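You operate a simulated robot arm through the tools that you are given. There is no shell and no other tool. Be economical: measure what you need, move in short steps, check, and stop when the job is done.

You run a simulated two-armed robot. Do the job below in one go: nothing can be reset, and whatever is moved stays where it is left.

Task
Square the four pipes in the former and strap them to mark 4.
Fine: wind it to 13 cm; square with the end plate before the strap arm comes down; leave the plate against the pipes; the former's yellow lever tightens the strap.

It is judged by the outcome, as a careful person would: the job done as asked, and still so three seconds after it is handed in. It fails if anything else is knocked over, pushed out of place, dropped, spilled or broken.

Robot
Two 7-joint arms with fingered hands on one trunk, on a base that drives. Base frame: it is fixed to the floor where the robot stands at the start and does not move with it; the origin is under the middle of the robot, x ahead of it, y to its left, z up. Readings come in mm, rad, newtons and seconds.
The left shoulder is at the start at [32, 92, 1185], the right one opposite. Places, roughly: black crank of the former [400, -100, 900]; blue strap arm with a green top [900, 500, 1100]; end plate of the former [700, 100, 900]; purple-tipped white stake [750, 1000, 500]; short lever with a green grip [400, 300, 900]; white bundle with black bands (40x7x5 cm) [800, -200, 800]; yellow-gripped lever of the former [400, 500, 900]. Payload 2.1 kg a hand.
Tool frame (each hand has its own): the origin (TCP) lies between the finger pads and is the grasp point; the fingertips stand 20 mm ahead of it; z points along the fingers, y is the line along which they close. Largest opening 68 mm; the body of the gripper starts 23 mm behind the TCP. The gripper is a hand of 5 fingers: y runs from the thumb to the fingers, the wrist lies at [-10, -79, -131] in the tool frame, and closing takes about 1.5 s.
Orientation is that of the tool frame in the base frame, as a unit quaternion [x, y, z, w]. With the fingers straight down and the wrist toward the robot, the tool's x, y and z point along [0, 1, 0], [1, 0, 0] and [0, 0, -1] of the base frame.

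Tools
- The arms move only by the tool drive_tool. It takes "left_steps", "right_steps" or both (then of equal length, played together; a hand with none holds still); each is text: rows parted by semicolons, each of 6 numbers parted by spaces: the shift along the base's x, y, z in units of 30 mm (1.0 is 30 mm), then the turn, a rotation vector about the base's x, y, z in units of 4 degrees (1.0 is 4 degrees). In form: x y z rx ry rz; .... A call has 1 to 10 rows; each row shifts and turns the commanded pose from where the row before left it. "left_claw" and "right_claw" are, for a hand that has rows, the opening, from 0 (shut) to 1 (fully open), set as the call begins (left out, the last holds). A call with a number of a shift or a turn outside -1 to 1 is refused whole. Rows are played at 5 a second. More than 50 mm and 0.15 rad between two rows, or a gripper value outside its range, and nothing of the call is played. Where a pose cannot be reached the arm comes as near as it can. A force on the tool above 90 N (or 10 N above the force at the start of the call, whichever is more), or a blocked arm, ends the call early, and 0.2 s more pass. The fingers move at their own pace (about 153 mm/s each) and stop on an object; they squeeze with about 26 N. The grip force told is the motor's: it shows also when the fingers shut on nothing. Time passes only in rows, and 0.2 s behind the last, so rows that do not move let the fingers close. The reply holds the time, the measured pose of the TCP, the force on the tool along the base axes, the opening and the grip force, in the units named above and with some noise, with the torque about the TCP (base axes, N m) and any sound that the robot's microphone picked up, and new pictures: "views" is both (left out), scene, wrist or none (wrist: the cameras of the hands that moved).
- Cameras (640 x 400 px; columns grow to the right, rows downward): "scene" is now at [112.4, 23.3, 1338.3]; the picture's right is [0.28, -0.96, 0.00], its down [-0.55, -0.16, -0.82] and it looks along [0.78, 0.23, -0.58] (base axes); focal length 214 px, centre (320, 200). "left" rides on the left gripper at [-54, -58, -72] in its tool frame; the picture's right is [-0.57, -0.39, 0.73], its down [0.73, -0.64, 0.23] and it looks along [0.38, 0.66, 0.65] (tool axes); focal length 226 px, centre (320, 200). "right" rides on the right gripper at [54, -58, -72] in its tool frame; the picture's right is [-0.57, 0.39, -0.73], its down [-0.73, -0.64, 0.23] and it looks along [-0.38, 0.66, 0.65] (tool axes); focal length 226 px, centre (320, 200). There is no depth. A picture from a camera that has moved, and an enlarged one, comes with that camera's place and axes in the base frame and with its lens.
- slide_trunk(by): slides the trunk up (or, below 0, down) by that many mm; the arms and the scene camera ride with it, the base frame stays. It gives what a move gives, with no picture.
- roll_base(legs): drives the robot by 1 to 6 legs, each [ahead, left, turn to the left] in mm, mm and rad, along the robot's own axes; the way and the turn of a leg run together, so that a leg with both is an arc; at most 1500 mm and 3.142 rad a leg. The arms and the cameras ride along, it lands a little off, and it stops where it bumps. It gives what a move gives, and a new picture of the scene camera.
- finger_targets(index, middle, ring, little, thumb_bend, thumb_turn, hand): sets how far each is bent, from 0 (flat) to 100 (curled in); at 30 the hand is open as for a grip, at 70 the pads meet at the TCP. One left out holds its place. A second passes; each finger stops where it meets its share of the squeeze, and holds until it gets a number again. A gripper value or a shape takes the hand back. It gives what a move gives, with no picture; readings hold the bend of each and the force on index, middle, ring, little, thumb and palm. thumb_turn goes from beside the hand (0) to across from the fingers (100), as for a grip.
- preshape(shape, hand): the hand has 5 fingers and takes this shape, open, in about a second: jaw (thumb against the fingers, like two jaws); tri (thumb and two fingers); tip (a fingertip pinch); poke (one finger out to press); point (the index stretched); flat (the hand flat); cup (the hand cupped); fist (a fist). The gripper value then closes the fingers along that shape, each until it touches; the sizes above hold for jaw. It gives what a move gives, with no picture.
- head_to(pan, tilt): turns the head with the scene camera to pan (to the left, within 1.501 rad either way) and tilt (down, from -0.506 to 1.204), counted from straight ahead of the robot. It gives what a move gives, and a new picture of the scene camera.
- zoom(camera, box): a new picture of the part [left, top, right, bottom] of that camera's present view, enlarged. It takes no simulated time.
- sign_off(): hands the job in; it is judged then, once.

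Go step by step. Nothing tells you exact positions but the pictures and the camera data: compare them with the known pose of the tool, close in by small moves and look again before you grip or let go. The budget is 120 turns and 260 pictures, counting those below and the enlarged ones. Unless the task says otherwise, let go and move clear before handing in, and close with one line.

The tools are called after ">>>" as a command line: name --argument value ..., lists and objects as JSON in quotes. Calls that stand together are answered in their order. drive_tool: Moves the arms, as the interface text tells. Its arguments: {"type":"object","properties":{"left_steps":{"type":"string"},"left_claw":{"type":"number"},"right_steps":{"type":"string"},"right_claw":{"type":"number"},"views":{"type":"string","enum":["both","scene","wrist","none"]}},"required":[]} The other tools are called the same way: slide_trunk (by) slides the trunk up or down; preshape (shape, hand) gives the hand a shape; finger_targets (index, middle, ring, little, thumb_bend, thumb_turn, hand) moves the fingers one by one; roll_base (legs) drives the base; head_to (pan, tilt) turns the head that bears the scene camera; zoom (camera, box) takes an enlarged picture of a part of a camera's view; sign_off () hands the job in.

At the start:

```text
time: 0.0
left_tool_pos: [337.6, 262.8, 1224.4]
left_tcp_rot: [0.707, 0.708, 0.0, -0.001]
left_wrist_force: [-0.8, 1.4, -0.3]
left_ft_torque: [0.03, 0.0, 0.0]
left_width: 67.8
left_finger_force: 0.0
left_shape: jaw
left_bend: [30.0, 30.0, 30.0, 30.0, 30.0, 98.0]
left_finger forces: [0.0, 0.1, 0.0, 0.1, 0.0, 0.0]
right_tool_pos: [403.9, -138.3, 1160.3]
right_tcp_rot: [0.707, 0.707, -0.001, -0.001]
right_wrist_force: [-0.4, -0.2, 0.1]
right_ft_torque: [0.0, 0.01, 0.02]
right_width: 67.6
right_finger_force: 0.1
right_shape: jaw
right_bend: [30.0, 30.0, 30.0, 30.0, 30.0, 98.0]
right_finger forces: [0.0, 0.1, 0.1, 0.0, 0.1, 0.0]
trunk travel left (down, up): [-425.0, 479.0]
robot x, y, heading: [-1.4, -0.3, 0.001]
head pan, tilt: [0.283, 0.614]
```

scene: 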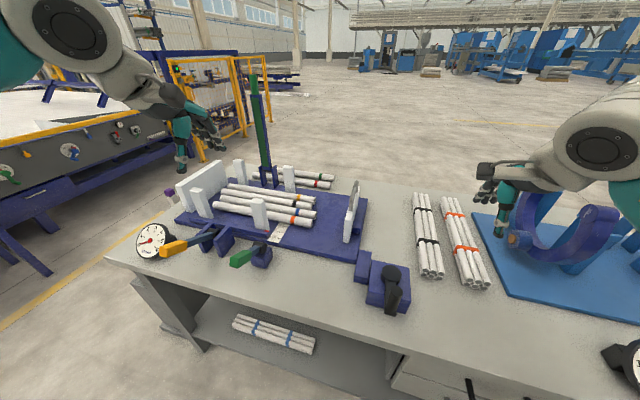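
right: 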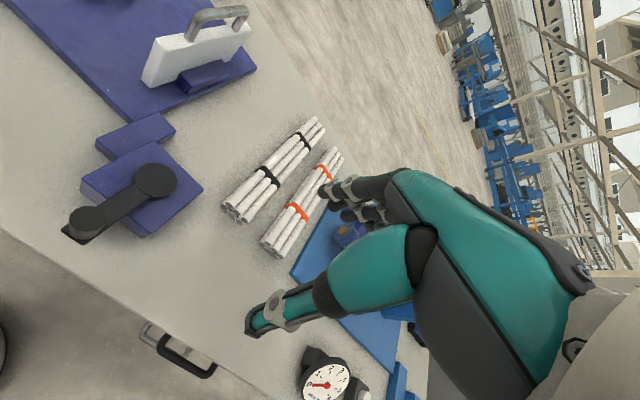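
left: 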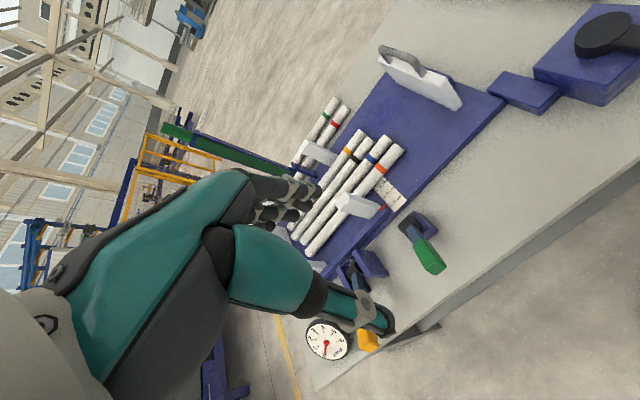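

I see the former on the bench with four pipes, the end plate on a slide with a handle, a black crank, a green and a yellow lever, a gauge and the upright strap arm. I'll look closer before moving anything.

>>> zoom --camera "scene" --box '[120, 140, 420, 328]'

>>> zoom --camera "scene" --box '[130, 60, 370, 210]'

>>> zoom --camera "left" --box '[260, 20, 520, 183]'

>>> zoom --camera "left" --box '[280, 180, 480, 380]'

```text
2.13 times, centred on (270, 234) of scene
camera zoom: at [112.4, 23.3, 1338.3], right [0.28, -0.96, 0.0], down [-0.55, -0.16, -0.82], along [0.78, 0.23, -0.58], focal length 456 px, centre (426, 128)
```

zoom: 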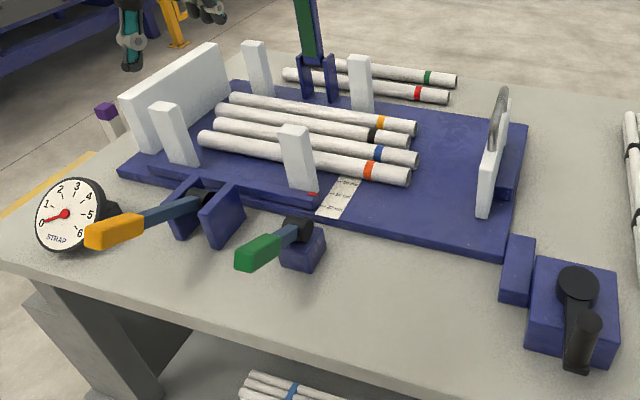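

```text
2.67 times, centred on (250, 135) of scene
camera zoom: at [112.4, 23.3, 1338.3], right [0.28, -0.96, 0.0], down [-0.55, -0.16, -0.82], along [0.78, 0.23, -0.58], focal length 572 px, centre (507, 373)
```

zoom: 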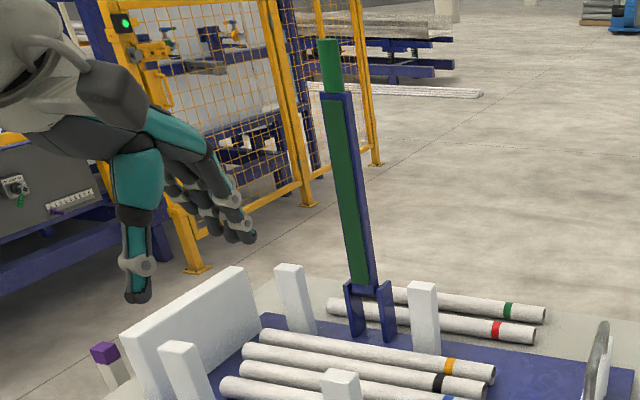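

```text
2.45 times, centred on (390, 102) of left
camera zoom: at [280.2, 209.2, 1296.9], right [-0.39, -0.57, -0.73], down [-0.64, 0.73, -0.23], along [0.66, 0.38, -0.65], focal length 555 px, centre (148, 442)
```

zoom: 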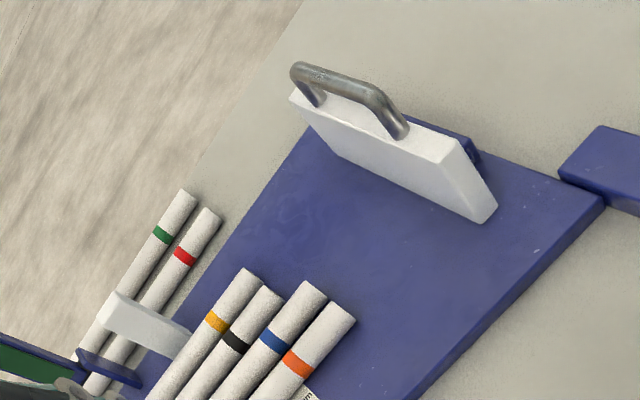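

```text
2.00 times, centred on (380, 280) of left
camera zoom: at [280.2, 209.2, 1296.9], right [-0.39, -0.57, -0.73], down [-0.64, 0.73, -0.23], along [0.66, 0.38, -0.65], focal length 452 px, centre (200, 40)
```

zoom: 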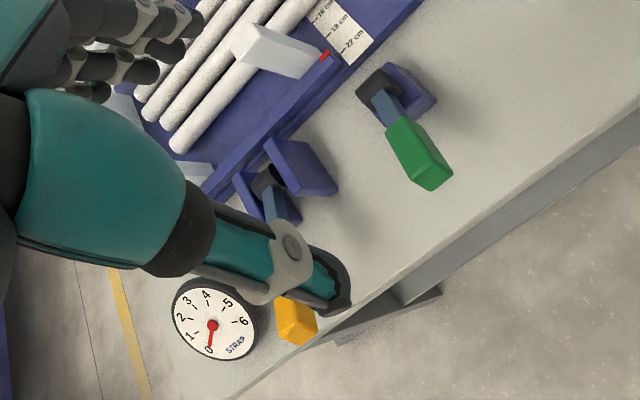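

The crank hub is at about [479, -54, 878] with its upright handle at [386, -54, 940], and the bench is near z 800. I'll read the scale and the gauge next.

>>> zoom --camera "left" --box '[350, 160, 430, 210]'

>>> zoom --camera "scene" --box '[240, 210, 320, 260]'

>>> zoom --camera "right" --box '[20, 0, 280, 260]'

```text
8.00 times, centred on (390, 185) of left
camera zoom: at [280.2, 209.2, 1296.9], right [-0.39, -0.57, -0.73], down [-0.64, 0.73, -0.23], along [0.66, 0.38, -0.65], focal length 1808 px, centre (-240, 320)
```

zoom: 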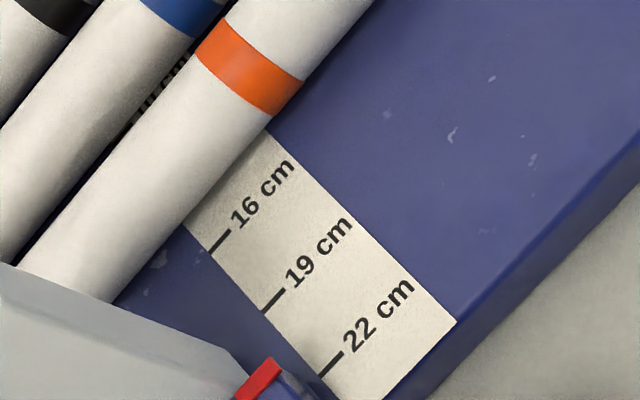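

```text
8.00 times, centred on (280, 235) of scene
camera zoom: at [112.4, 23.3, 1338.3], right [0.28, -0.96, 0.0], down [-0.55, -0.16, -0.82], along [0.78, 0.23, -0.58], focal length 1716 px, centre (640, -80)
```

zoom: 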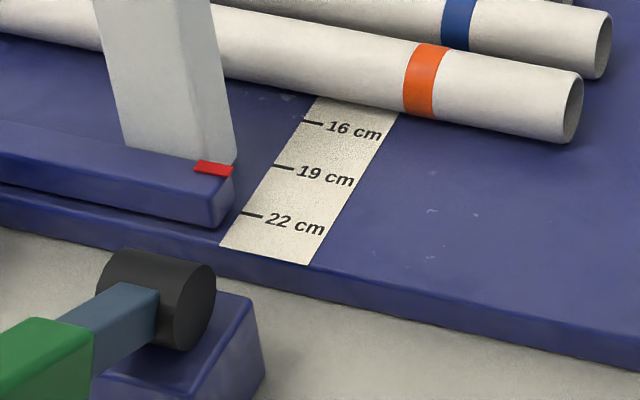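

```text
1.54 times, centred on (150, 130) of right
camera zoom: at [344.5, -82.6, 1231.0], right [0.39, -0.57, 0.73], down [-0.64, -0.73, -0.23], along [0.66, -0.38, -0.65], focal length 348 px, centre (582, 308)
```

zoom: 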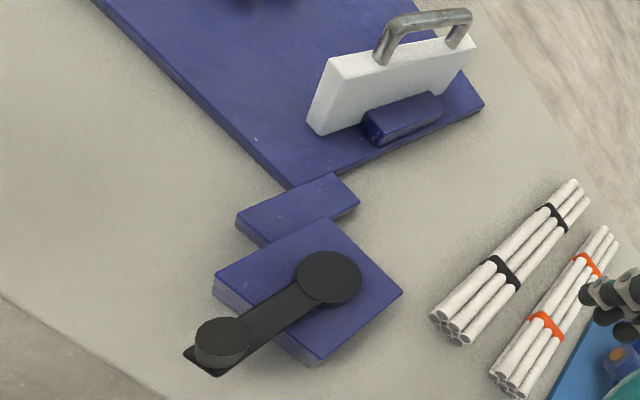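

The front bar, with its red pointer at about 21.5 cm, closes toward 13 cm when the crank winds. I'll bring the right hand over the crank handle.

>>> drive_tool --right_steps "-0.12 0.56 -1 0 0 0;-0.12 0.56 -1 0 0 0;-0.12 0.56 -1 0 0 0;-0.12 0.56 -1 0 0 0;-0.12 0.56 -1 0 0 0" --right_claw 1 --views "both"

```text
time: 1.2
left_tool_pos: [338.9, 262.5, 1224.1]
left_tcp_rot: [0.706, 0.708, 0.0, 0.0]
left_wrist_force: [0.3, 0.1, -0.4]
left_ft_torque: [-0.01, 0.02, -0.01]
left_width: 67.4
left_finger_force: 0.2
left_shape: jaw
left_bend: [30.0, 30.0, 30.0, 30.0, 30.0, 98.0]
left_finger forces: [0.1, 0.1, 0.0, 0.1, 0.1, 0.0]
right_tool_pos: [385.1, -56.1, 1010.0]
right_tcp_rot: [0.706, 0.708, 0.0, 0.0]
right_wrist_force: [0.3, 0.5, 0.4]
right_ft_torque: [-0.01, 0.0, 0.01]
right_width: 67.8
right_finger_force: 0.1
right_shape: jaw
right_bend: [30.0, 30.0, 30.0, 30.0, 30.0, 98.0]
right_finger forces: [0.0, 0.0, 0.1, 0.0, 0.0, 0.1]
trunk travel left (down, up): [-425.0, 479.0]
robot x, y, heading: [0.2, -4.5, 0.001]
head pan, tilt: [0.283, 0.614]
camera scene: at [112.5, 23.4, 1338.3], right [0.28, -0.96, 0.0], down [-0.55, -0.16, -0.82], along [0.78, 0.23, -0.58], focal length 214 px, centre (320, 200)
camera right: at [325.9, 0.3, 1081.0], right [0.39, -0.57, 0.73], down [-0.64, -0.73, -0.23], along [0.66, -0.38, -0.65], focal length 226 px, centre (320, 200)
```

scene: 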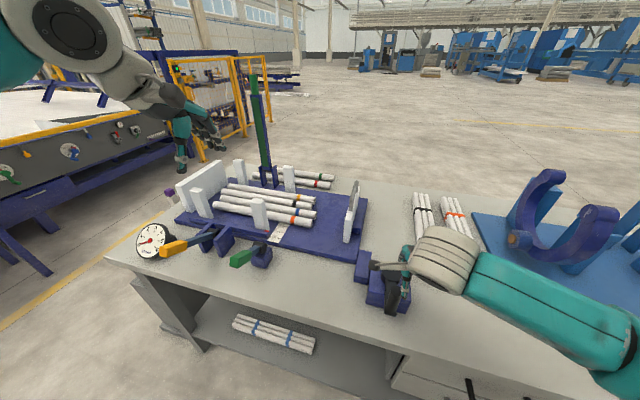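
right: 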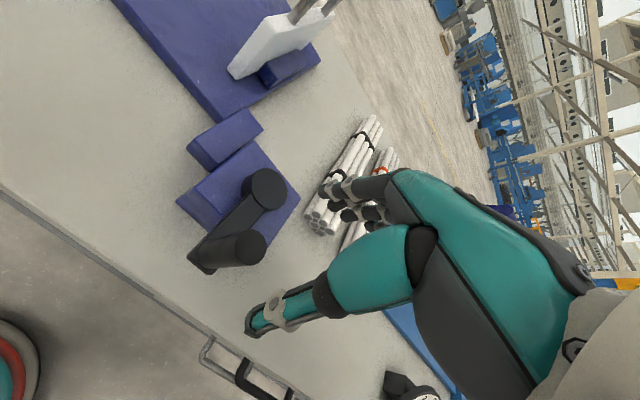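

The handle lines up under the right hand, so I'll go straight down and close on it.

>>> drive_tool --right_steps "0 0.05 -1 0 0 0;0 0.05 -1 0 0 0;0 0 -1 0 0 0" --right_claw 1 --views "wrist"

>>> drive_tool --right_steps "0 0 0 0 0 0;0 0 0 0 0 0;0 0 0 0 0 0;0 0 0 0 0 0;0 0 0 0 0 0;0 0 0 0 0 0;0 0 0 0 0 0;0 0 0 0 0 0" --right_claw 0 --views "both"

```text
time: 2.0
left_tool_pos: [338.1, 262.7, 1224.3]
left_tcp_rot: [0.706, 0.708, 0.001, 0.0]
left_wrist_force: [-0.7, -0.2, 0.8]
left_ft_torque: [0.02, -0.01, 0.03]
left_width: 67.5
left_finger_force: 0.0
left_shape: jaw
left_bend: [30.0, 30.0, 30.0, 30.0, 30.0, 98.0]
left_finger forces: [0.1, 0.1, 0.0, 0.1, 0.1, 0.0]
right_tool_pos: [382.8, -51.4, 919.6]
right_tcp_rot: [0.707, 0.708, 0.0, 0.0]
right_wrist_force: [-0.5, -0.6, -0.7]
right_ft_torque: [0.01, 0.0, -0.01]
right_width: 67.7
right_finger_force: 0.1
right_shape: jaw
right_bend: [30.0, 30.0, 30.0, 30.0, 30.0, 98.0]
right_finger forces: [0.0, 0.0, 0.0, 0.0, 0.0, 0.0]
trunk travel left (down, up): [-425.0, 479.0]
robot x, y, heading: [0.9, 4.1, -0.001]
head pan, tilt: [0.283, 0.614]
camera right: at [325.8, 4.2, 991.0], right [0.39, -0.57, 0.73], down [-0.64, -0.73, -0.23], along [0.66, -0.38, -0.65], focal length 226 px, centre (320, 200)
```

right: 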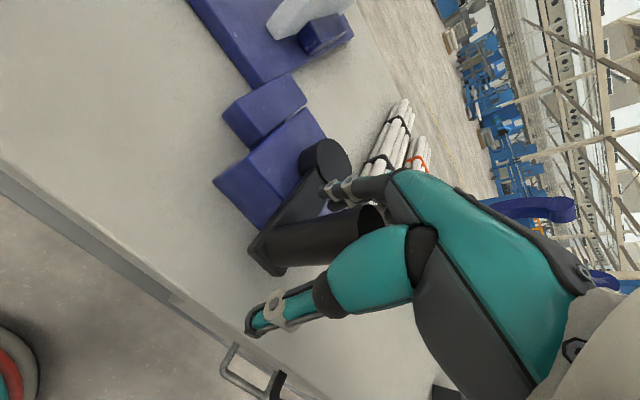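

```text
time: 3.8
left_tool_pos: [337.9, 262.6, 1224.2]
left_tcp_rot: [0.706, 0.708, 0.0, 0.0]
left_wrist_force: [-0.4, -0.1, -0.2]
left_ft_torque: [-0.02, -0.01, 0.02]
left_width: 67.4
left_finger_force: 0.0
left_shape: jaw
left_bend: [30.0, 30.0, 30.0, 30.0, 30.0, 98.0]
left_finger forces: [0.0, 0.1, 0.0, 0.0, 0.0, 0.0]
right_tool_pos: [384.3, -50.5, 920.2]
right_tcp_rot: [0.707, 0.708, 0.0, 0.001]
right_wrist_force: [-5.4, 1.1, -5.3]
right_ft_torque: [0.06, 0.09, 0.01]
right_width: 15.6
right_finger_force: 25.9
right_shape: jaw
right_bend: [74.0, 50.0, 60.0, 54.0, 74.0, 100.0]
right_finger forces: [10.9, 7.0, 1.6, 0.1, 22.9, 0.0]
trunk travel left (down, up): [-425.0, 479.0]
robot x, y, heading: [-1.4, 4.5, 0.002]
head pan, tilt: [0.283, 0.614]
camera scene: at [112.0, 23.5, 1338.3], right [0.28, -0.96, 0.0], down [-0.55, -0.16, -0.82], along [0.78, 0.23, -0.58], focal length 214 px, centre (320, 200)
camera right: at [325.6, 4.1, 991.3], right [0.39, -0.57, 0.73], down [-0.64, -0.73, -0.23], along [0.66, -0.38, -0.65], focal length 226 px, centre (320, 200)
```

scene: 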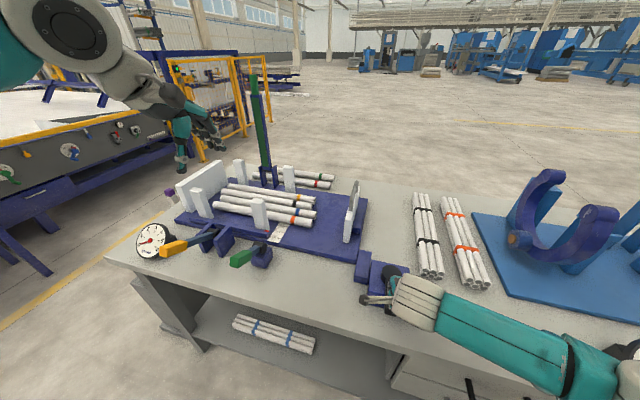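
right: 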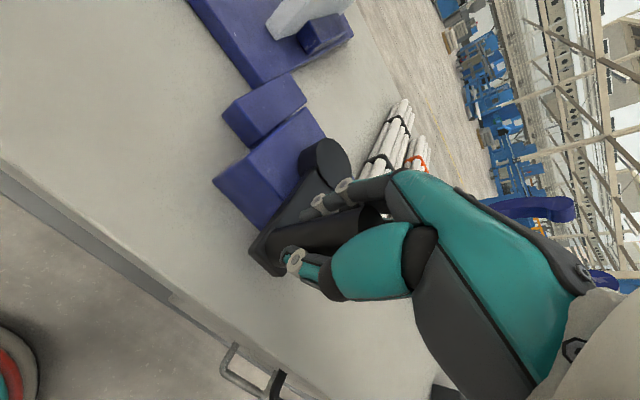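

I have the handle. I'll turn it clockwise by a small angle, about 30°, and see which way the pointer moves.

>>> drive_tool --right_steps "0.027 0.403 0 0 0 0;0.08 0.4 0 0 0 0;0.13 0.383 0 0 0 0;0.18 0.363 0 0 0 0" --views "both"

>>> zoom --camera "scene" --box '[240, 210, 320, 260]'

```text
time: 4.8
left_tool_pos: [338.5, 264.6, 1225.0]
left_tcp_rot: [0.707, 0.707, 0.0, 0.0]
left_wrist_force: [-0.3, -0.3, 0.0]
left_ft_torque: [-0.01, 0.03, 0.0]
left_width: 67.5
left_finger_force: 0.0
left_shape: jaw
left_bend: [30.0, 30.0, 30.0, 30.0, 30.0, 98.0]
left_finger forces: [0.1, 0.0, 0.1, 0.1, 0.0, 0.0]
right_tool_pos: [398.3, -4.6, 918.4]
right_tcp_rot: [0.706, 0.708, 0.0, 0.0]
right_wrist_force: [0.7, 0.0, 0.2]
right_ft_torque: [0.0, 0.01, -0.02]
right_width: 9.9
right_finger_force: 26.1
right_shape: jaw
right_bend: [77.0, 75.0, 62.0, 57.0, 86.0, 100.0]
right_finger forces: [0.0, 0.0, 0.0, 0.0, 0.1, 0.0]
trunk travel left (down, up): [-425.0, 479.0]
robot x, y, heading: [-1.1, -0.6, -0.0]
head pan, tilt: [0.283, 0.614]
camera scene: at [112.3, 23.4, 1338.3], right [0.28, -0.96, 0.0], down [-0.55, -0.16, -0.82], along [0.78, 0.23, -0.58], focal length 214 px, centre (320, 200)
camera right: at [338.8, 50.9, 990.9], right [0.39, -0.57, 0.73], down [-0.64, -0.73, -0.23], along [0.66, -0.38, -0.65], focal length 226 px, centre (320, 200)
```

scene: 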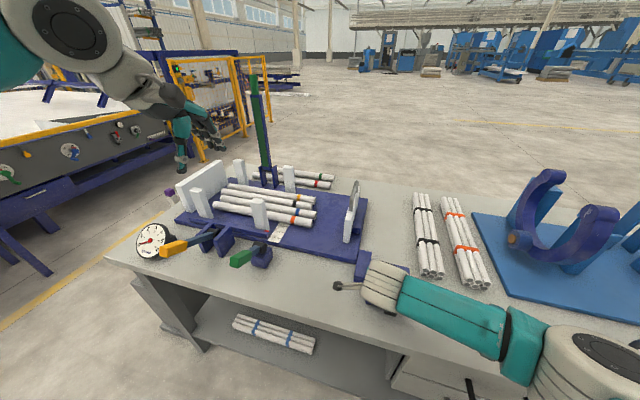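
right: 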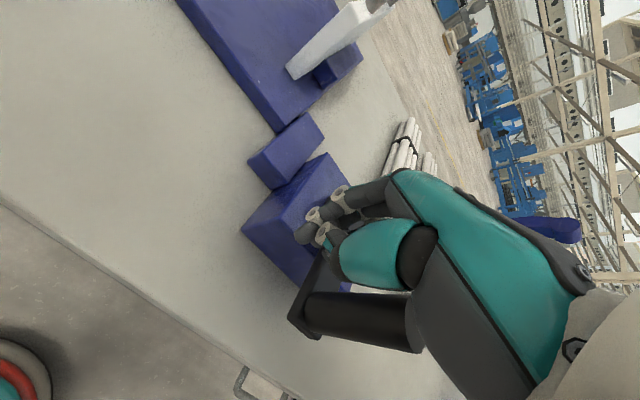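

```text
8.00 times, centred on (280, 235) of scene
camera zoom: at [112.3, 23.4, 1338.3], right [0.28, -0.96, 0.0], down [-0.55, -0.16, -0.82], along [0.78, 0.23, -0.58], focal length 1716 px, centre (640, -80)
```

zoom: 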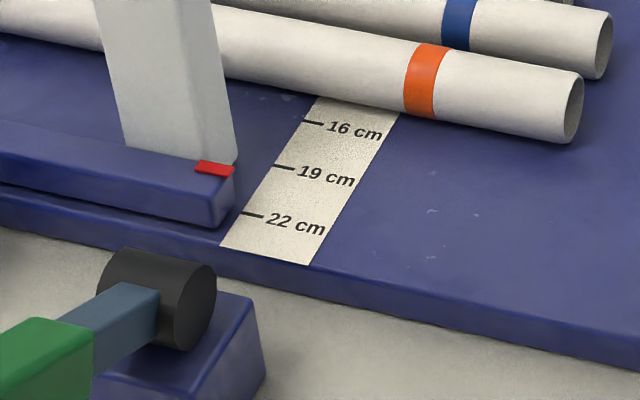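

The hand slipped off the handle because it only had its edge. I'll open, find the handle again and regrip it further toward -y.

>>> drive_tool --right_steps "0 0 0 0 0 0;0 0 0 0 0 0;0 0 0.5 0 0 0;0 0 1 0 0 0;0 0 1 0 0 0" --right_claw 1 --views "both"

>>> zoom --camera "scene" --box '[330, 240, 430, 320]'

```text
time: 6.0
left_tool_pos: [338.8, 262.8, 1224.7]
left_tcp_rot: [0.706, 0.708, -0.001, 0.001]
left_wrist_force: [0.9, 0.2, -0.8]
left_ft_torque: [0.0, -0.01, 0.0]
left_width: 67.6
left_finger_force: 0.1
left_shape: jaw
left_bend: [30.0, 30.0, 30.0, 30.0, 30.0, 98.0]
left_finger forces: [0.0, 0.0, 0.0, 0.0, 0.0, 0.0]
right_tool_pos: [396.8, -4.6, 995.9]
right_tcp_rot: [0.707, 0.707, 0.0, -0.001]
right_wrist_force: [-0.3, 0.2, -0.7]
right_ft_torque: [-0.01, 0.01, 0.0]
right_width: 67.6
right_finger_force: 0.0
right_shape: jaw
right_bend: [30.0, 30.0, 30.0, 30.0, 30.0, 98.0]
right_finger forces: [0.0, 0.1, 0.1, 0.0, 0.0, 0.1]
trunk travel left (down, up): [-425.0, 479.0]
robot x, y, heading: [0.2, 0.4, -0.002]
head pan, tilt: [0.283, 0.614]
camera scene: at [112.4, 23.4, 1338.3], right [0.28, -0.96, 0.0], down [-0.55, -0.16, -0.82], along [0.78, 0.23, -0.58], focal length 214 px, centre (320, 200)
camera right: at [337.7, 50.8, 1066.1], right [0.39, -0.57, 0.73], down [-0.64, -0.73, -0.23], along [0.66, -0.38, -0.65], focal length 226 px, centre (320, 200)
```

scene: 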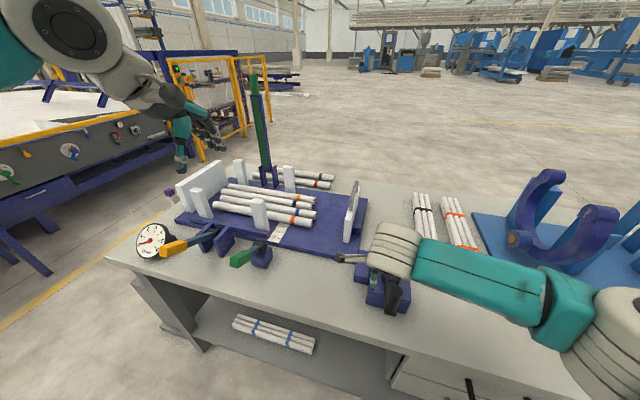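
right: 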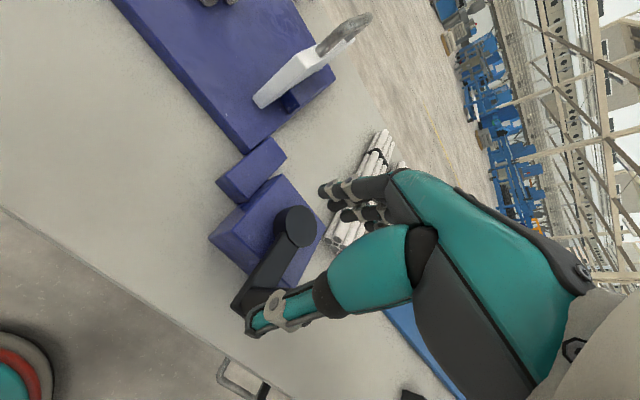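

```text
5.00 times, centred on (380, 280) of scene
camera zoom: at [112.4, 23.4, 1338.3], right [0.28, -0.96, 0.0], down [-0.55, -0.16, -0.82], along [0.78, 0.23, -0.58], focal length 1072 px, centre (20, -200)
```

zoom: 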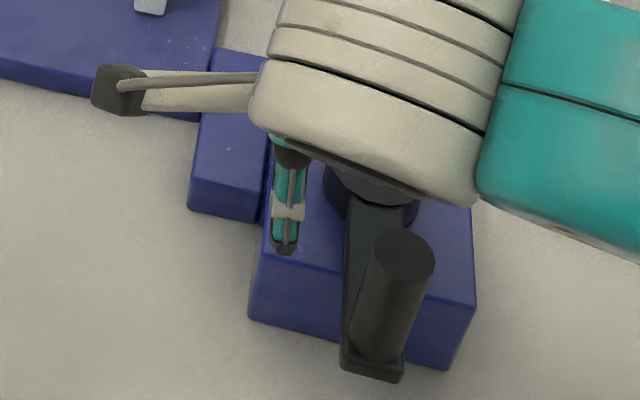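

The handle hasn't turned and stands at [388, -54, 866–942]. I'll regrip it lower and shifted toward -y.

>>> drive_tool --right_steps "-0.15 -0.95 0 0 0 0;-0.15 -0.9 0 0 0 0;0 0 -1 0 0 0;0 0 -1 0 0 0;0 0 -1 0 0 0" --right_claw 1 --views "none"

>>> drive_tool --right_steps "0 0 0 0 0 0;0 0 0 0 0 0;0 0 0 0 0 0;0 0 0 0 0 0;0 0 0 0 0 0;0 0 0 0 0 0;0 0 0 0 0 0;0 0 0 0 0 0" --right_claw 0 --views "wrist"

```text
time: 7.2
left_tool_pos: [337.3, 262.9, 1224.7]
left_tcp_rot: [0.706, 0.708, 0.001, 0.001]
left_wrist_force: [-0.4, 0.3, -0.3]
left_ft_torque: [0.03, -0.01, 0.03]
left_width: 67.3
left_finger_force: 0.0
left_shape: jaw
left_bend: [30.0, 30.0, 30.0, 30.0, 30.0, 98.0]
left_finger forces: [0.0, 0.0, 0.0, 0.0, 0.1, 0.0]
right_tool_pos: [388.5, -61.0, 906.9]
right_tcp_rot: [0.707, 0.707, 0.003, 0.002]
right_wrist_force: [1.2, -1.2, 15.0]
right_ft_torque: [0.07, -0.06, -0.02]
right_width: 67.9
right_finger_force: 0.1
right_shape: jaw
right_bend: [30.0, 30.0, 30.0, 30.0, 30.0, 98.0]
right_finger forces: [0.0, 0.1, 0.2, 0.1, 0.7, 14.8]
trunk travel left (down, up): [-425.0, 479.0]
robot x, y, heading: [-3.6, 0.3, 0.007]
head pan, tilt: [0.283, 0.614]
```

```text
time: 9.0
left_tool_pos: [336.9, 261.2, 1224.8]
left_tcp_rot: [0.706, 0.708, 0.0, 0.001]
left_wrist_force: [-0.5, 0.0, 0.1]
left_ft_torque: [-0.01, -0.03, 0.0]
left_width: 67.5
left_finger_force: 0.1
left_shape: jaw
left_bend: [30.0, 30.0, 30.0, 30.0, 30.0, 98.0]
left_finger forces: [0.1, 0.1, 0.0, 0.0, 0.1, 0.0]
right_tool_pos: [387.3, -61.5, 905.9]
right_tcp_rot: [0.707, 0.708, 0.001, -0.001]
right_wrist_force: [7.1, -9.9, 35.9]
right_ft_torque: [-0.37, -0.51, -0.1]
right_width: 4.4
right_finger_force: 26.2
right_shape: jaw
right_bend: [67.0, 70.0, 70.0, 70.0, 76.0, 100.0]
right_finger forces: [19.3, 10.5, 0.0, 0.0, 19.9, 32.8]
trunk travel left (down, up): [-425.0, 479.0]
robot x, y, heading: [2.5, -0.5, 0.001]
head pan, tilt: [0.283, 0.614]
camera right: at [329.3, -5.2, 976.5], right [0.39, -0.57, 0.73], down [-0.64, -0.73, -0.23], along [0.67, -0.38, -0.64], focal length 226 px, centre (320, 200)
```

right: 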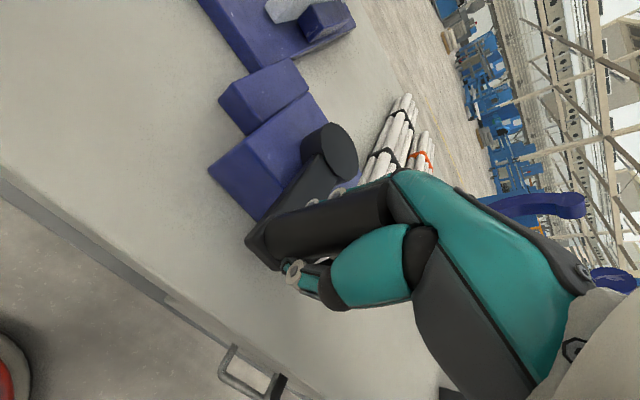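

The palm is pressing on top of the handle, and the middle finger nearly misses it. I'll reopen, lift 12 mm, shift 5 mm and close again.

>>> drive_tool --right_steps "0 0 0 0 0 0;0 0 0 0 0 0;0 0 0 0 0 0;0 0.15 0.4 0 0 0;0 0 0 0 0 0" --right_claw 1 --views "wrist"

>>> drive_tool --right_steps "0 0 0 0 0 0;0 0 0 0 0 0;0 0 0 0 0 0;0 0 0 0 0 0;0 0 0 0 0 0;0 0 0 0 0 0;0 0 0 0 0 0;0 0 0 0 0 0" --right_claw 0 --views "wrist"

```text
time: 10.2
left_tool_pos: [338.3, 263.8, 1223.9]
left_tcp_rot: [0.706, 0.708, 0.0, 0.0]
left_wrist_force: [-0.5, -0.2, 0.9]
left_ft_torque: [0.01, -0.02, 0.0]
left_width: 67.6
left_finger_force: 0.1
left_shape: jaw
left_bend: [30.0, 30.0, 30.0, 30.0, 30.0, 98.0]
left_finger forces: [0.1, 0.0, 0.1, 0.1, 0.0, 0.0]
right_tool_pos: [388.2, -55.4, 915.4]
right_tcp_rot: [0.707, 0.708, -0.001, -0.001]
right_wrist_force: [-0.3, -1.2, -0.4]
right_ft_torque: [0.01, -0.05, 0.03]
right_width: 67.7
right_finger_force: 0.0
right_shape: jaw
right_bend: [30.0, 30.0, 30.0, 30.0, 30.0, 98.0]
right_finger forces: [0.0, 0.0, 0.2, 0.0, 0.1, 0.0]
trunk travel left (down, up): [-425.0, 479.0]
robot x, y, heading: [-2.0, 1.2, -0.003]
head pan, tilt: [0.283, 0.614]
camera right: at [329.6, 0.5, 987.2], right [0.39, -0.57, 0.73], down [-0.64, -0.73, -0.23], along [0.66, -0.38, -0.65], focal length 226 px, centre (320, 200)
```

right: 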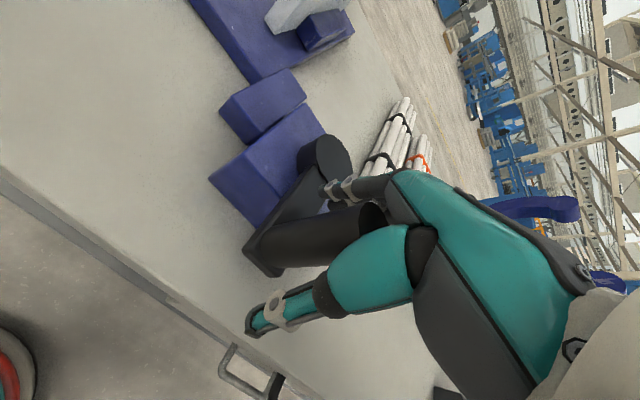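

```text
time: 12.0
left_tool_pos: [336.5, 263.4, 1224.6]
left_tcp_rot: [0.706, 0.708, -0.001, 0.0]
left_wrist_force: [-0.1, 0.1, 0.5]
left_ft_torque: [0.02, 0.01, 0.0]
left_width: 67.6
left_finger_force: 0.1
left_shape: jaw
left_bend: [30.0, 30.0, 30.0, 30.0, 30.0, 98.0]
left_finger forces: [0.1, 0.0, 0.0, 0.0, 0.0, 0.0]
right_tool_pos: [388.0, -54.4, 916.4]
right_tcp_rot: [0.707, 0.707, 0.001, 0.0]
right_wrist_force: [-7.4, -0.2, -5.0]
right_ft_torque: [0.03, 0.09, 0.02]
right_width: 16.7
right_finger_force: 25.7
right_shape: jaw
right_bend: [74.0, 58.0, 66.0, 64.0, 74.0, 100.0]
right_finger forces: [12.1, 6.4, 0.0, 0.0, 25.0, 0.0]
trunk travel left (down, up): [-425.0, 479.0]
robot x, y, heading: [-0.1, 5.1, 0.001]
head pan, tilt: [0.283, 0.614]
camera right: at [329.6, 0.2, 988.0], right [0.39, -0.57, 0.73], down [-0.64, -0.73, -0.23], along [0.66, -0.38, -0.65], focal length 226 px, centre (320, 200)
```

right: 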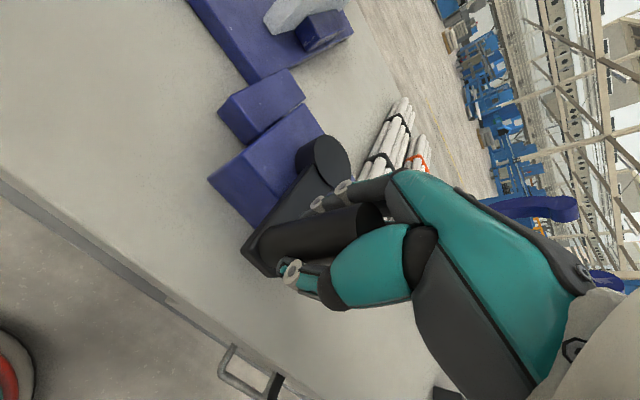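

Now index, middle and thumb all bear on the handle. I'll make a small test push clockwise and read the force.

>>> drive_tool --right_steps "0 0.2 0 0 0 0;0.02 0.2 0 0 0 0;0.03 0.2 0 0 0 0" --views "wrist"

```text
time: 12.8
left_tool_pos: [336.6, 261.1, 1225.5]
left_tcp_rot: [0.707, 0.707, 0.002, 0.0]
left_wrist_force: [-0.9, -0.8, -0.2]
left_ft_torque: [-0.02, 0.01, 0.01]
left_width: 67.4
left_finger_force: 0.1
left_shape: jaw
left_bend: [30.0, 30.0, 30.0, 30.0, 30.0, 98.0]
left_finger forces: [0.0, 0.0, 0.1, 0.0, 0.0, 0.2]
right_tool_pos: [389.2, -39.3, 915.6]
right_tcp_rot: [0.707, 0.707, 0.0, -0.002]
right_wrist_force: [-14.8, -19.8, -4.5]
right_ft_torque: [-0.18, 0.09, -0.16]
right_width: 12.7
right_finger_force: 26.7
right_shape: jaw
right_bend: [77.0, 59.0, 59.0, 64.0, 72.0, 100.0]
right_finger forces: [0.0, 4.9, 7.1, 0.1, 22.4, 0.1]
trunk travel left (down, up): [-425.0, 479.0]
robot x, y, heading: [-0.2, -1.4, 0.004]
head pan, tilt: [0.283, 0.614]
camera right: at [330.4, 16.2, 987.7], right [0.39, -0.57, 0.73], down [-0.64, -0.73, -0.23], along [0.66, -0.38, -0.65], focal length 226 px, centre (320, 200)
```

right: 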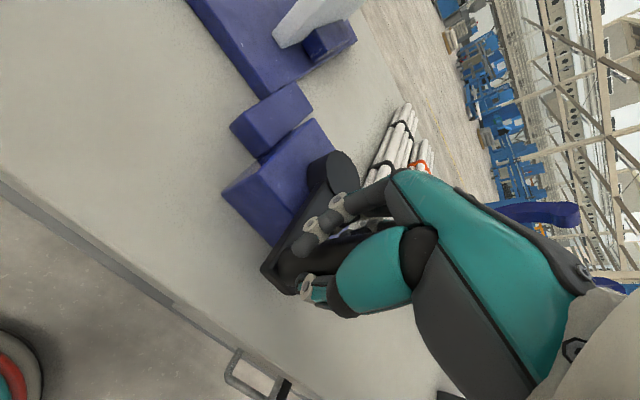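

Clockwise resists at 20 N and the hand slips. I'll go back and try counter-clockwise the same way.

>>> drive_tool --right_steps "0 0 0 0 0 0;0 0 0 0 0 0;-0.05 -0.5 0 0 0 0;0 -0.1 0 0 0 0" --right_claw 1 --views "none"

>>> drive_tool --right_steps "0 0 0 0 0 0;0 0 0 0 0 0;0 0 0 0 0 0;0 0 0 0 0 0;0 0 0 0 0 0;0 0 0 0 0 0;0 0 0 0 0 0;0 -0.1 0 0 0 0;0 -0.2 0 0 0 0;0.02 -0.2 0 0 0 0" --right_claw 0 --views "wrist"

```text
time: 13.8
left_tool_pos: [338.7, 262.7, 1225.4]
left_tcp_rot: [0.706, 0.708, 0.0, -0.001]
left_wrist_force: [-0.1, -0.2, -0.2]
left_ft_torque: [0.02, -0.01, -0.01]
left_width: 67.7
left_finger_force: 0.0
left_shape: jaw
left_bend: [30.0, 30.0, 30.0, 30.0, 30.0, 98.0]
left_finger forces: [0.1, 0.0, 0.1, 0.1, 0.0, 0.0]
right_tool_pos: [389.5, -55.3, 917.4]
right_tcp_rot: [0.706, 0.708, 0.001, 0.001]
right_wrist_force: [-0.1, -0.3, 0.3]
right_ft_torque: [0.02, -0.02, -0.02]
right_width: 67.4
right_finger_force: 0.0
right_shape: jaw
right_bend: [30.0, 30.0, 30.0, 30.0, 30.0, 98.0]
right_finger forces: [0.0, 0.0, 0.1, 0.0, 0.0, 0.1]
trunk travel left (down, up): [-425.0, 479.0]
robot x, y, heading: [1.1, 1.4, -0.005]
head pan, tilt: [0.283, 0.614]
```

```text
time: 16.0
left_tool_pos: [336.6, 262.3, 1224.8]
left_tcp_rot: [0.707, 0.708, 0.001, 0.0]
left_wrist_force: [0.1, -0.6, -0.8]
left_ft_torque: [0.01, 0.02, -0.02]
left_width: 67.4
left_finger_force: 0.1
left_shape: jaw
left_bend: [30.0, 30.0, 30.0, 30.0, 30.0, 98.0]
left_finger forces: [0.1, 0.1, 0.0, 0.1, 0.0, 0.1]
right_tool_pos: [388.7, -70.6, 916.7]
right_tcp_rot: [0.707, 0.708, 0.0, 0.0]
right_wrist_force: [-1.7, 0.6, -4.7]
right_ft_torque: [0.02, -0.02, 0.03]
right_width: 17.0
right_finger_force: 26.2
right_shape: jaw
right_bend: [74.0, 57.0, 66.0, 64.0, 75.0, 100.0]
right_finger forces: [13.0, 7.8, 0.1, 0.0, 22.4, 0.0]
trunk travel left (down, up): [-425.0, 479.0]
robot x, y, heading: [-0.1, -0.5, 0.005]
head pan, tilt: [0.283, 0.614]
camera right: at [330.5, -15.2, 988.1], right [0.39, -0.57, 0.73], down [-0.64, -0.73, -0.23], along [0.66, -0.38, -0.65], focal length 226 px, centre (320, 200)
```

right: 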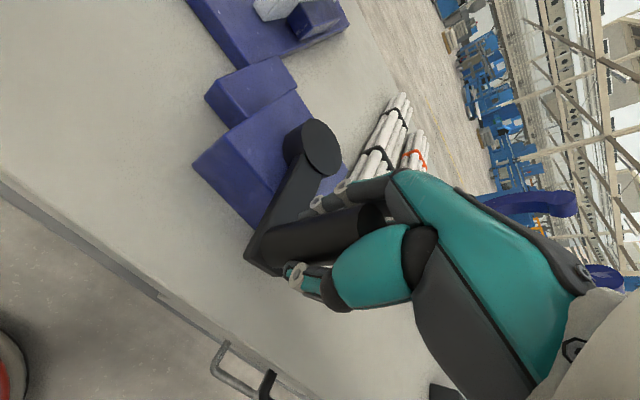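

Counter-clockwise turns freely and the crank follows the hand. I'll carry on around the circle.

>>> drive_tool --right_steps "0.233 -0.757 0 0 0 0;0.42 -0.673 0 0 0 0;0.58 -0.54 0 0 0 0;0.697 -0.37 0 0 0 0;0.773 -0.18 0 0 0 0" --views "both"

>>> zoom --camera "scene" --box '[240, 210, 320, 260]'

```text
time: 17.2
left_tool_pos: [339.0, 261.5, 1225.7]
left_tcp_rot: [0.707, 0.707, 0.0, 0.0]
left_wrist_force: [-0.3, 0.6, 0.0]
left_ft_torque: [0.02, 0.0, 0.01]
left_width: 67.8
left_finger_force: 0.1
left_shape: jaw
left_bend: [30.0, 30.0, 30.0, 30.0, 30.0, 98.0]
left_finger forces: [0.0, 0.0, 0.0, 0.1, 0.0, 0.0]
right_tool_pos: [470.5, -148.2, 916.7]
right_tcp_rot: [0.709, 0.705, 0.0, 0.0]
right_wrist_force: [0.4, -0.1, -7.3]
right_ft_torque: [0.12, -0.26, 0.03]
right_width: 13.5
right_finger_force: 26.1
right_shape: jaw
right_bend: [74.0, 73.0, 66.0, 64.0, 82.0, 100.0]
right_finger forces: [12.4, 3.3, 0.0, 0.0, 16.9, 0.0]
trunk travel left (down, up): [-425.0, 479.0]
robot x, y, heading: [4.3, -1.7, -0.004]
head pan, tilt: [0.283, 0.614]
camera scene: at [112.9, 21.7, 1338.4], right [0.28, -0.96, 0.0], down [-0.55, -0.16, -0.82], along [0.78, 0.23, -0.58], focal length 214 px, centre (320, 200)
camera right: at [412.4, -93.5, 988.2], right [0.39, -0.57, 0.73], down [-0.64, -0.73, -0.23], along [0.66, -0.38, -0.65], focal length 226 px, centre (320, 200)
```

scene: 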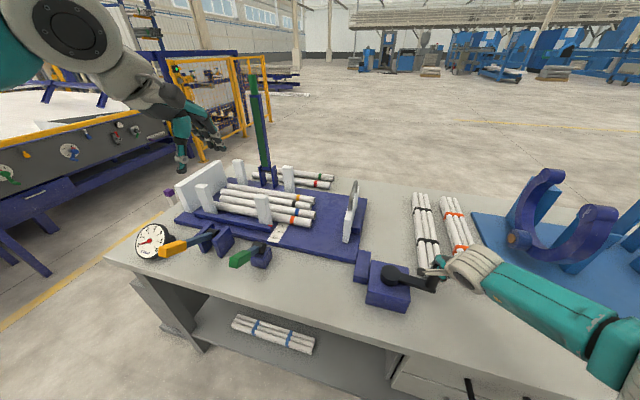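
right: 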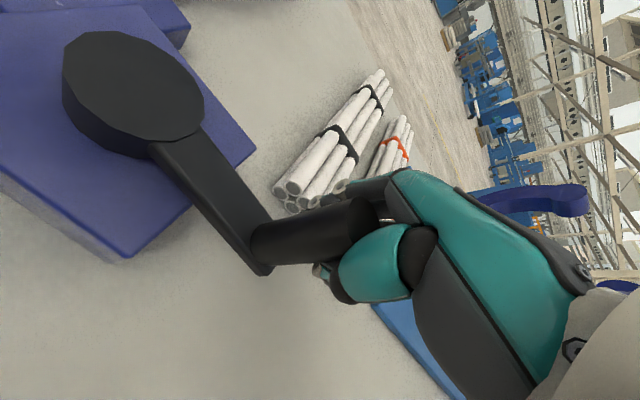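

```text
8.00 times, centred on (280, 235) of scene
camera zoom: at [112.9, 21.7, 1338.4], right [0.28, -0.96, 0.0], down [-0.55, -0.16, -0.82], along [0.78, 0.23, -0.58], focal length 1716 px, centre (640, -80)
```

zoom: 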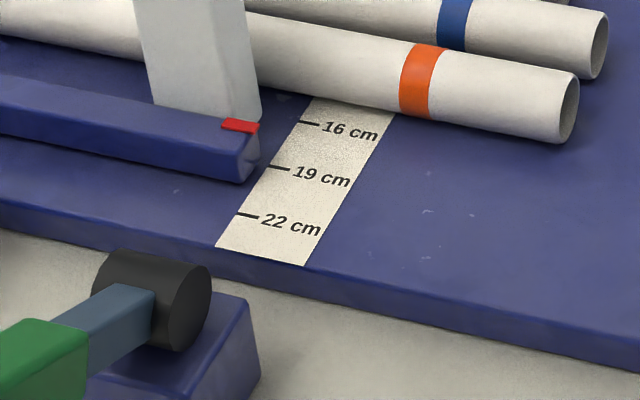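

The pointer has moved from about 21 to 18.5 cm for an 85° turn, so I need roughly 165° more. I'll continue.

>>> drive_tool --right_steps "0.79 0.027 0 0 0 0;0.757 0.233 0 0 0 0;0.673 0.42 0 0 0 0;0.54 0.58 0 0 0 0;0.37 0.697 0 0 0 0" --views "both"

>>> zoom --camera "scene" --box '[240, 200, 320, 250]'

```text
time: 18.4
left_tool_pos: [364.9, 243.1, 1224.4]
left_tcp_rot: [0.72, 0.694, 0.0, -0.005]
left_wrist_force: [-0.2, -0.4, -0.5]
left_ft_torque: [-0.01, 0.03, -0.02]
left_width: 67.4
left_finger_force: 0.1
left_shape: jaw
left_bend: [30.0, 30.0, 30.0, 30.0, 30.0, 98.0]
left_finger forces: [0.1, 0.0, 0.1, 0.1, 0.0, 0.0]
right_tool_pos: [518.8, -127.0, 920.5]
right_tcp_rot: [0.723, 0.69, 0.001, -0.001]
right_wrist_force: [24.1, -46.3, -11.0]
right_ft_torque: [0.05, -0.36, -0.08]
right_width: 12.0
right_finger_force: 26.1
right_shape: jaw
right_bend: [73.0, 52.0, 64.0, 64.0, 77.0, 100.0]
right_finger forces: [13.4, 12.4, 4.5, 0.0, 34.2, 0.0]
right hand out of reach, approached as far as the arm can: row 2, 3, 4, 5
trunk travel left (down, up): [-425.0, 479.0]
robot x, y, heading: [7.7, 1.3, -0.043]
head pan, tilt: [0.283, 0.614]
camera scene: at [129.9, 11.0, 1337.8], right [0.24, -0.97, -0.01], down [-0.56, -0.13, -0.81], along [0.79, 0.2, -0.58], focal length 214 px, centre (320, 200)
camera right: at [462.2, -69.3, 991.7], right [0.36, -0.58, 0.73], down [-0.67, -0.7, -0.23], along [0.64, -0.41, -0.65], focal length 226 px, centre (320, 200)
```

scene: 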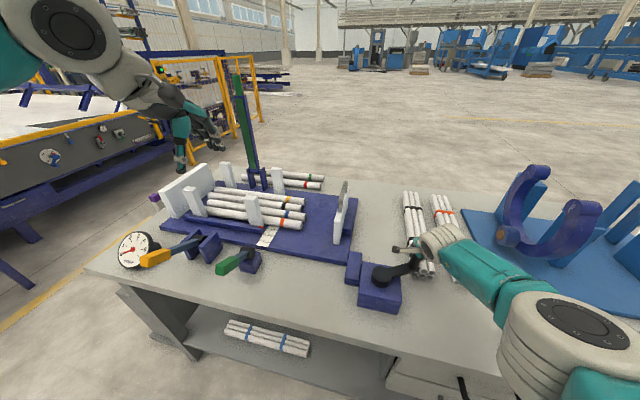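
right: 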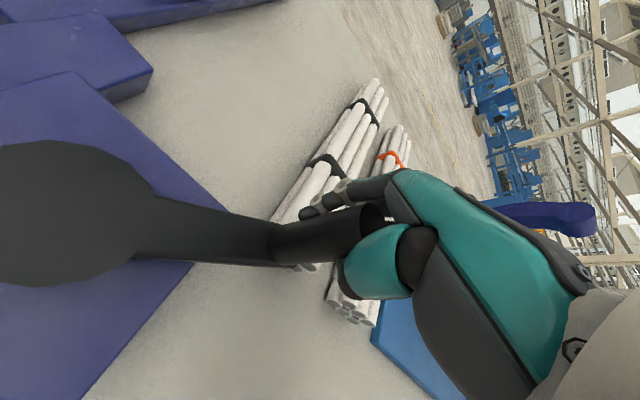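

```text
8.00 times, centred on (280, 225) of scene
camera zoom: at [129.9, 11.0, 1337.8], right [0.24, -0.97, -0.01], down [-0.56, -0.13, -0.81], along [0.79, 0.2, -0.58], focal length 1716 px, centre (640, 0)
```

zoom: 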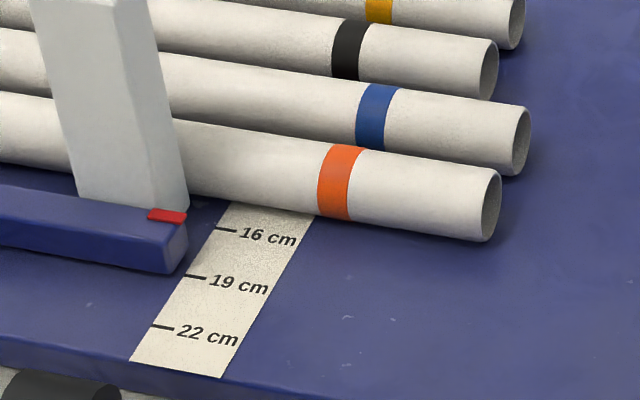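

The right arm is at its reach limit. The pointer stands around 17 cm, so I'll release, lift clear and drive the base closer to the bench.

>>> drive_tool --right_steps "0 0 0 0 0 0;0 0 0 0 0 0;0 0 0 0 0 0;0 0 1 0 0 0;0 0 1 0 0 0;-0.5 0 1 0 0 0" --right_claw 1 --views "none"

>>> roll_base --legs '[[0, 0, 0.043], [60, 0, 0]]'

```text
time: 19.8
left_tool_pos: [337.9, 263.7, 1224.9]
left_tcp_rot: [0.706, 0.708, 0.001, 0.0]
left_wrist_force: [-0.2, 0.1, -1.1]
left_ft_torque: [-0.01, 0.0, 0.01]
left_width: 67.7
left_finger_force: 0.2
left_shape: jaw
left_bend: [30.0, 30.0, 30.0, 30.0, 30.0, 98.0]
left_finger forces: [0.0, 0.1, 0.1, 0.0, 0.1, 0.0]
right_tool_pos: [492.2, -98.0, 1014.0]
right_tcp_rot: [0.707, 0.707, -0.001, 0.0]
right_wrist_force: [0.3, 0.0, -0.3]
right_ft_torque: [-0.02, 0.01, -0.02]
right_width: 67.3
right_finger_force: 0.1
right_shape: jaw
right_bend: [30.0, 30.0, 30.0, 30.0, 30.0, 98.0]
right_finger forces: [0.0, 0.0, 0.0, 0.1, 0.1, 0.0]
trunk travel left (down, up): [-425.0, 479.0]
robot x, y, heading: [-2.9, -1.0, 0.002]
head pan, tilt: [0.283, 0.614]
```

```text
time: 21.2
left_tool_pos: [387.3, 280.6, 1224.7]
left_tcp_rot: [0.692, 0.722, 0.001, 0.001]
left_wrist_force: [0.8, 0.2, 0.2]
left_ft_torque: [-0.04, 0.01, 0.01]
left_width: 67.6
left_finger_force: 0.1
left_shape: jaw
left_bend: [30.0, 30.0, 30.0, 30.0, 30.0, 98.0]
left_finger forces: [0.0, 0.0, 0.0, 0.0, 0.0, 0.0]
right_tool_pos: [558.3, -75.4, 1013.3]
right_tcp_rot: [0.691, 0.723, -0.001, -0.001]
right_wrist_force: [-0.3, 0.3, 0.8]
right_ft_torque: [-0.01, -0.02, 0.02]
right_width: 67.7
right_finger_force: 0.2
right_shape: jaw
right_bend: [30.0, 30.0, 30.0, 30.0, 30.0, 98.0]
right_finger forces: [0.0, 0.0, 0.1, 0.0, 0.0, 0.0]
trunk travel left (down, up): [-425.0, 479.0]
robot x, y, heading: [60.5, 2.6, 0.043]
head pan, tilt: [0.283, 0.614]
camera scene: at [172.5, 30.7, 1338.2], right [0.32, -0.95, 0.0], down [-0.55, -0.18, -0.82], along [0.77, 0.26, -0.58], focal length 214 px, centre (320, 200)
```

scene: 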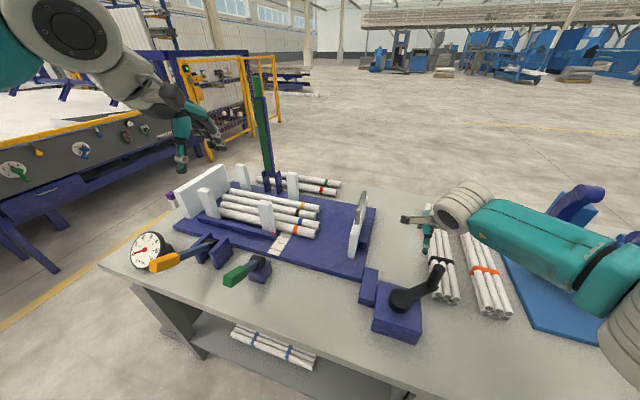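

The arm has more room now. I'll drive another 30 mm ahead, straighten up and find the handle.

>>> roll_base --legs '[[30, 0, -0.04]]'

>>> zoom --camera "scene" --box '[340, 220, 500, 340]'

>>> zoom --camera "right" --box '[0, 0, 640, 400]'

```text
time: 22.0
left_tool_pos: [429.0, 267.3, 1225.1]
left_tcp_rot: [0.706, 0.708, 0.0, 0.001]
left_wrist_force: [0.9, 0.3, 0.1]
left_ft_torque: [0.0, 0.03, 0.07]
left_width: 67.7
left_finger_force: 0.0
left_shape: jaw
left_bend: [30.0, 30.0, 30.0, 30.0, 30.0, 98.0]
left_finger forces: [0.1, 0.0, 0.0, 0.0, 0.0, 0.0]
right_tool_pos: [584.4, -93.5, 1013.5]
right_tcp_rot: [0.706, 0.708, -0.001, 0.0]
right_wrist_force: [0.5, -0.6, 0.5]
right_ft_torque: [0.0, -0.02, 0.04]
right_width: 67.7
right_finger_force: 0.0
right_shape: jaw
right_bend: [30.0, 30.0, 30.0, 30.0, 30.0, 98.0]
right_finger forces: [0.0, 0.1, 0.0, 0.0, 0.0, 0.0]
trunk travel left (down, up): [-425.0, 479.0]
robot x, y, heading: [92.6, 0.7, 0.005]
head pan, tilt: [0.283, 0.614]
camera scene: at [203.6, 26.8, 1338.3], right [0.28, -0.96, 0.0], down [-0.55, -0.16, -0.82], along [0.78, 0.23, -0.58], focal length 214 px, centre (320, 200)
```

scene: 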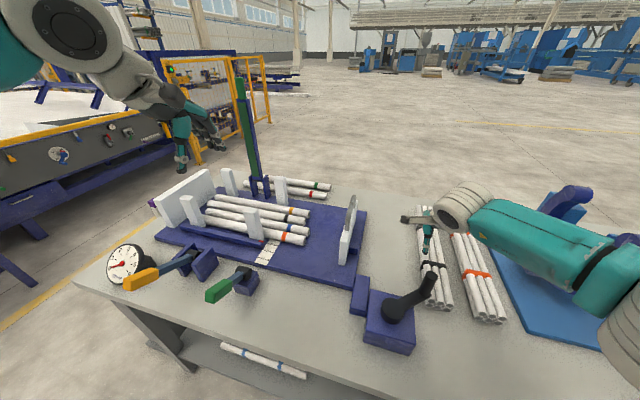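

```text
3.33 times, centred on (420, 280) of scene
camera zoom: at [203.6, 26.8, 1338.3], right [0.28, -0.96, 0.0], down [-0.55, -0.16, -0.82], along [0.78, 0.23, -0.58], focal length 715 px, centre (-13, -67)
```

zoom: 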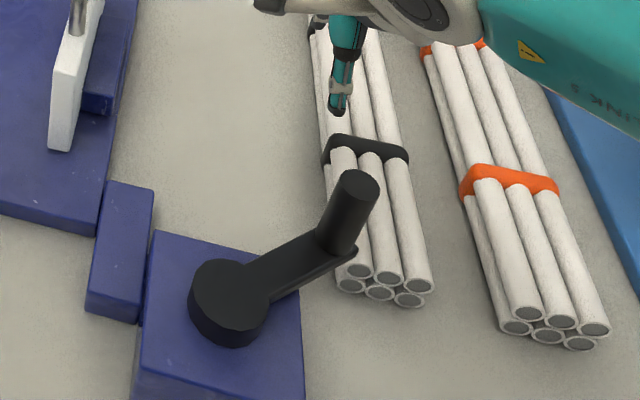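

```text
1.00 times, centred on (320, 200) of right
camera zoom: at [525.8, -38.7, 1085.1], right [0.39, -0.57, 0.73], down [-0.64, -0.73, -0.23], along [0.66, -0.38, -0.65], focal length 226 px, centre (320, 200)
```

zoom: 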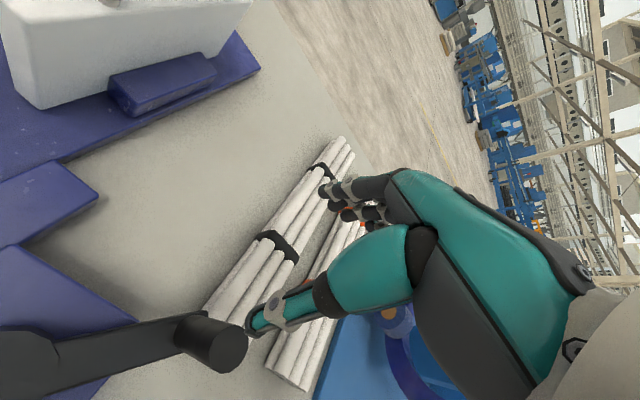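

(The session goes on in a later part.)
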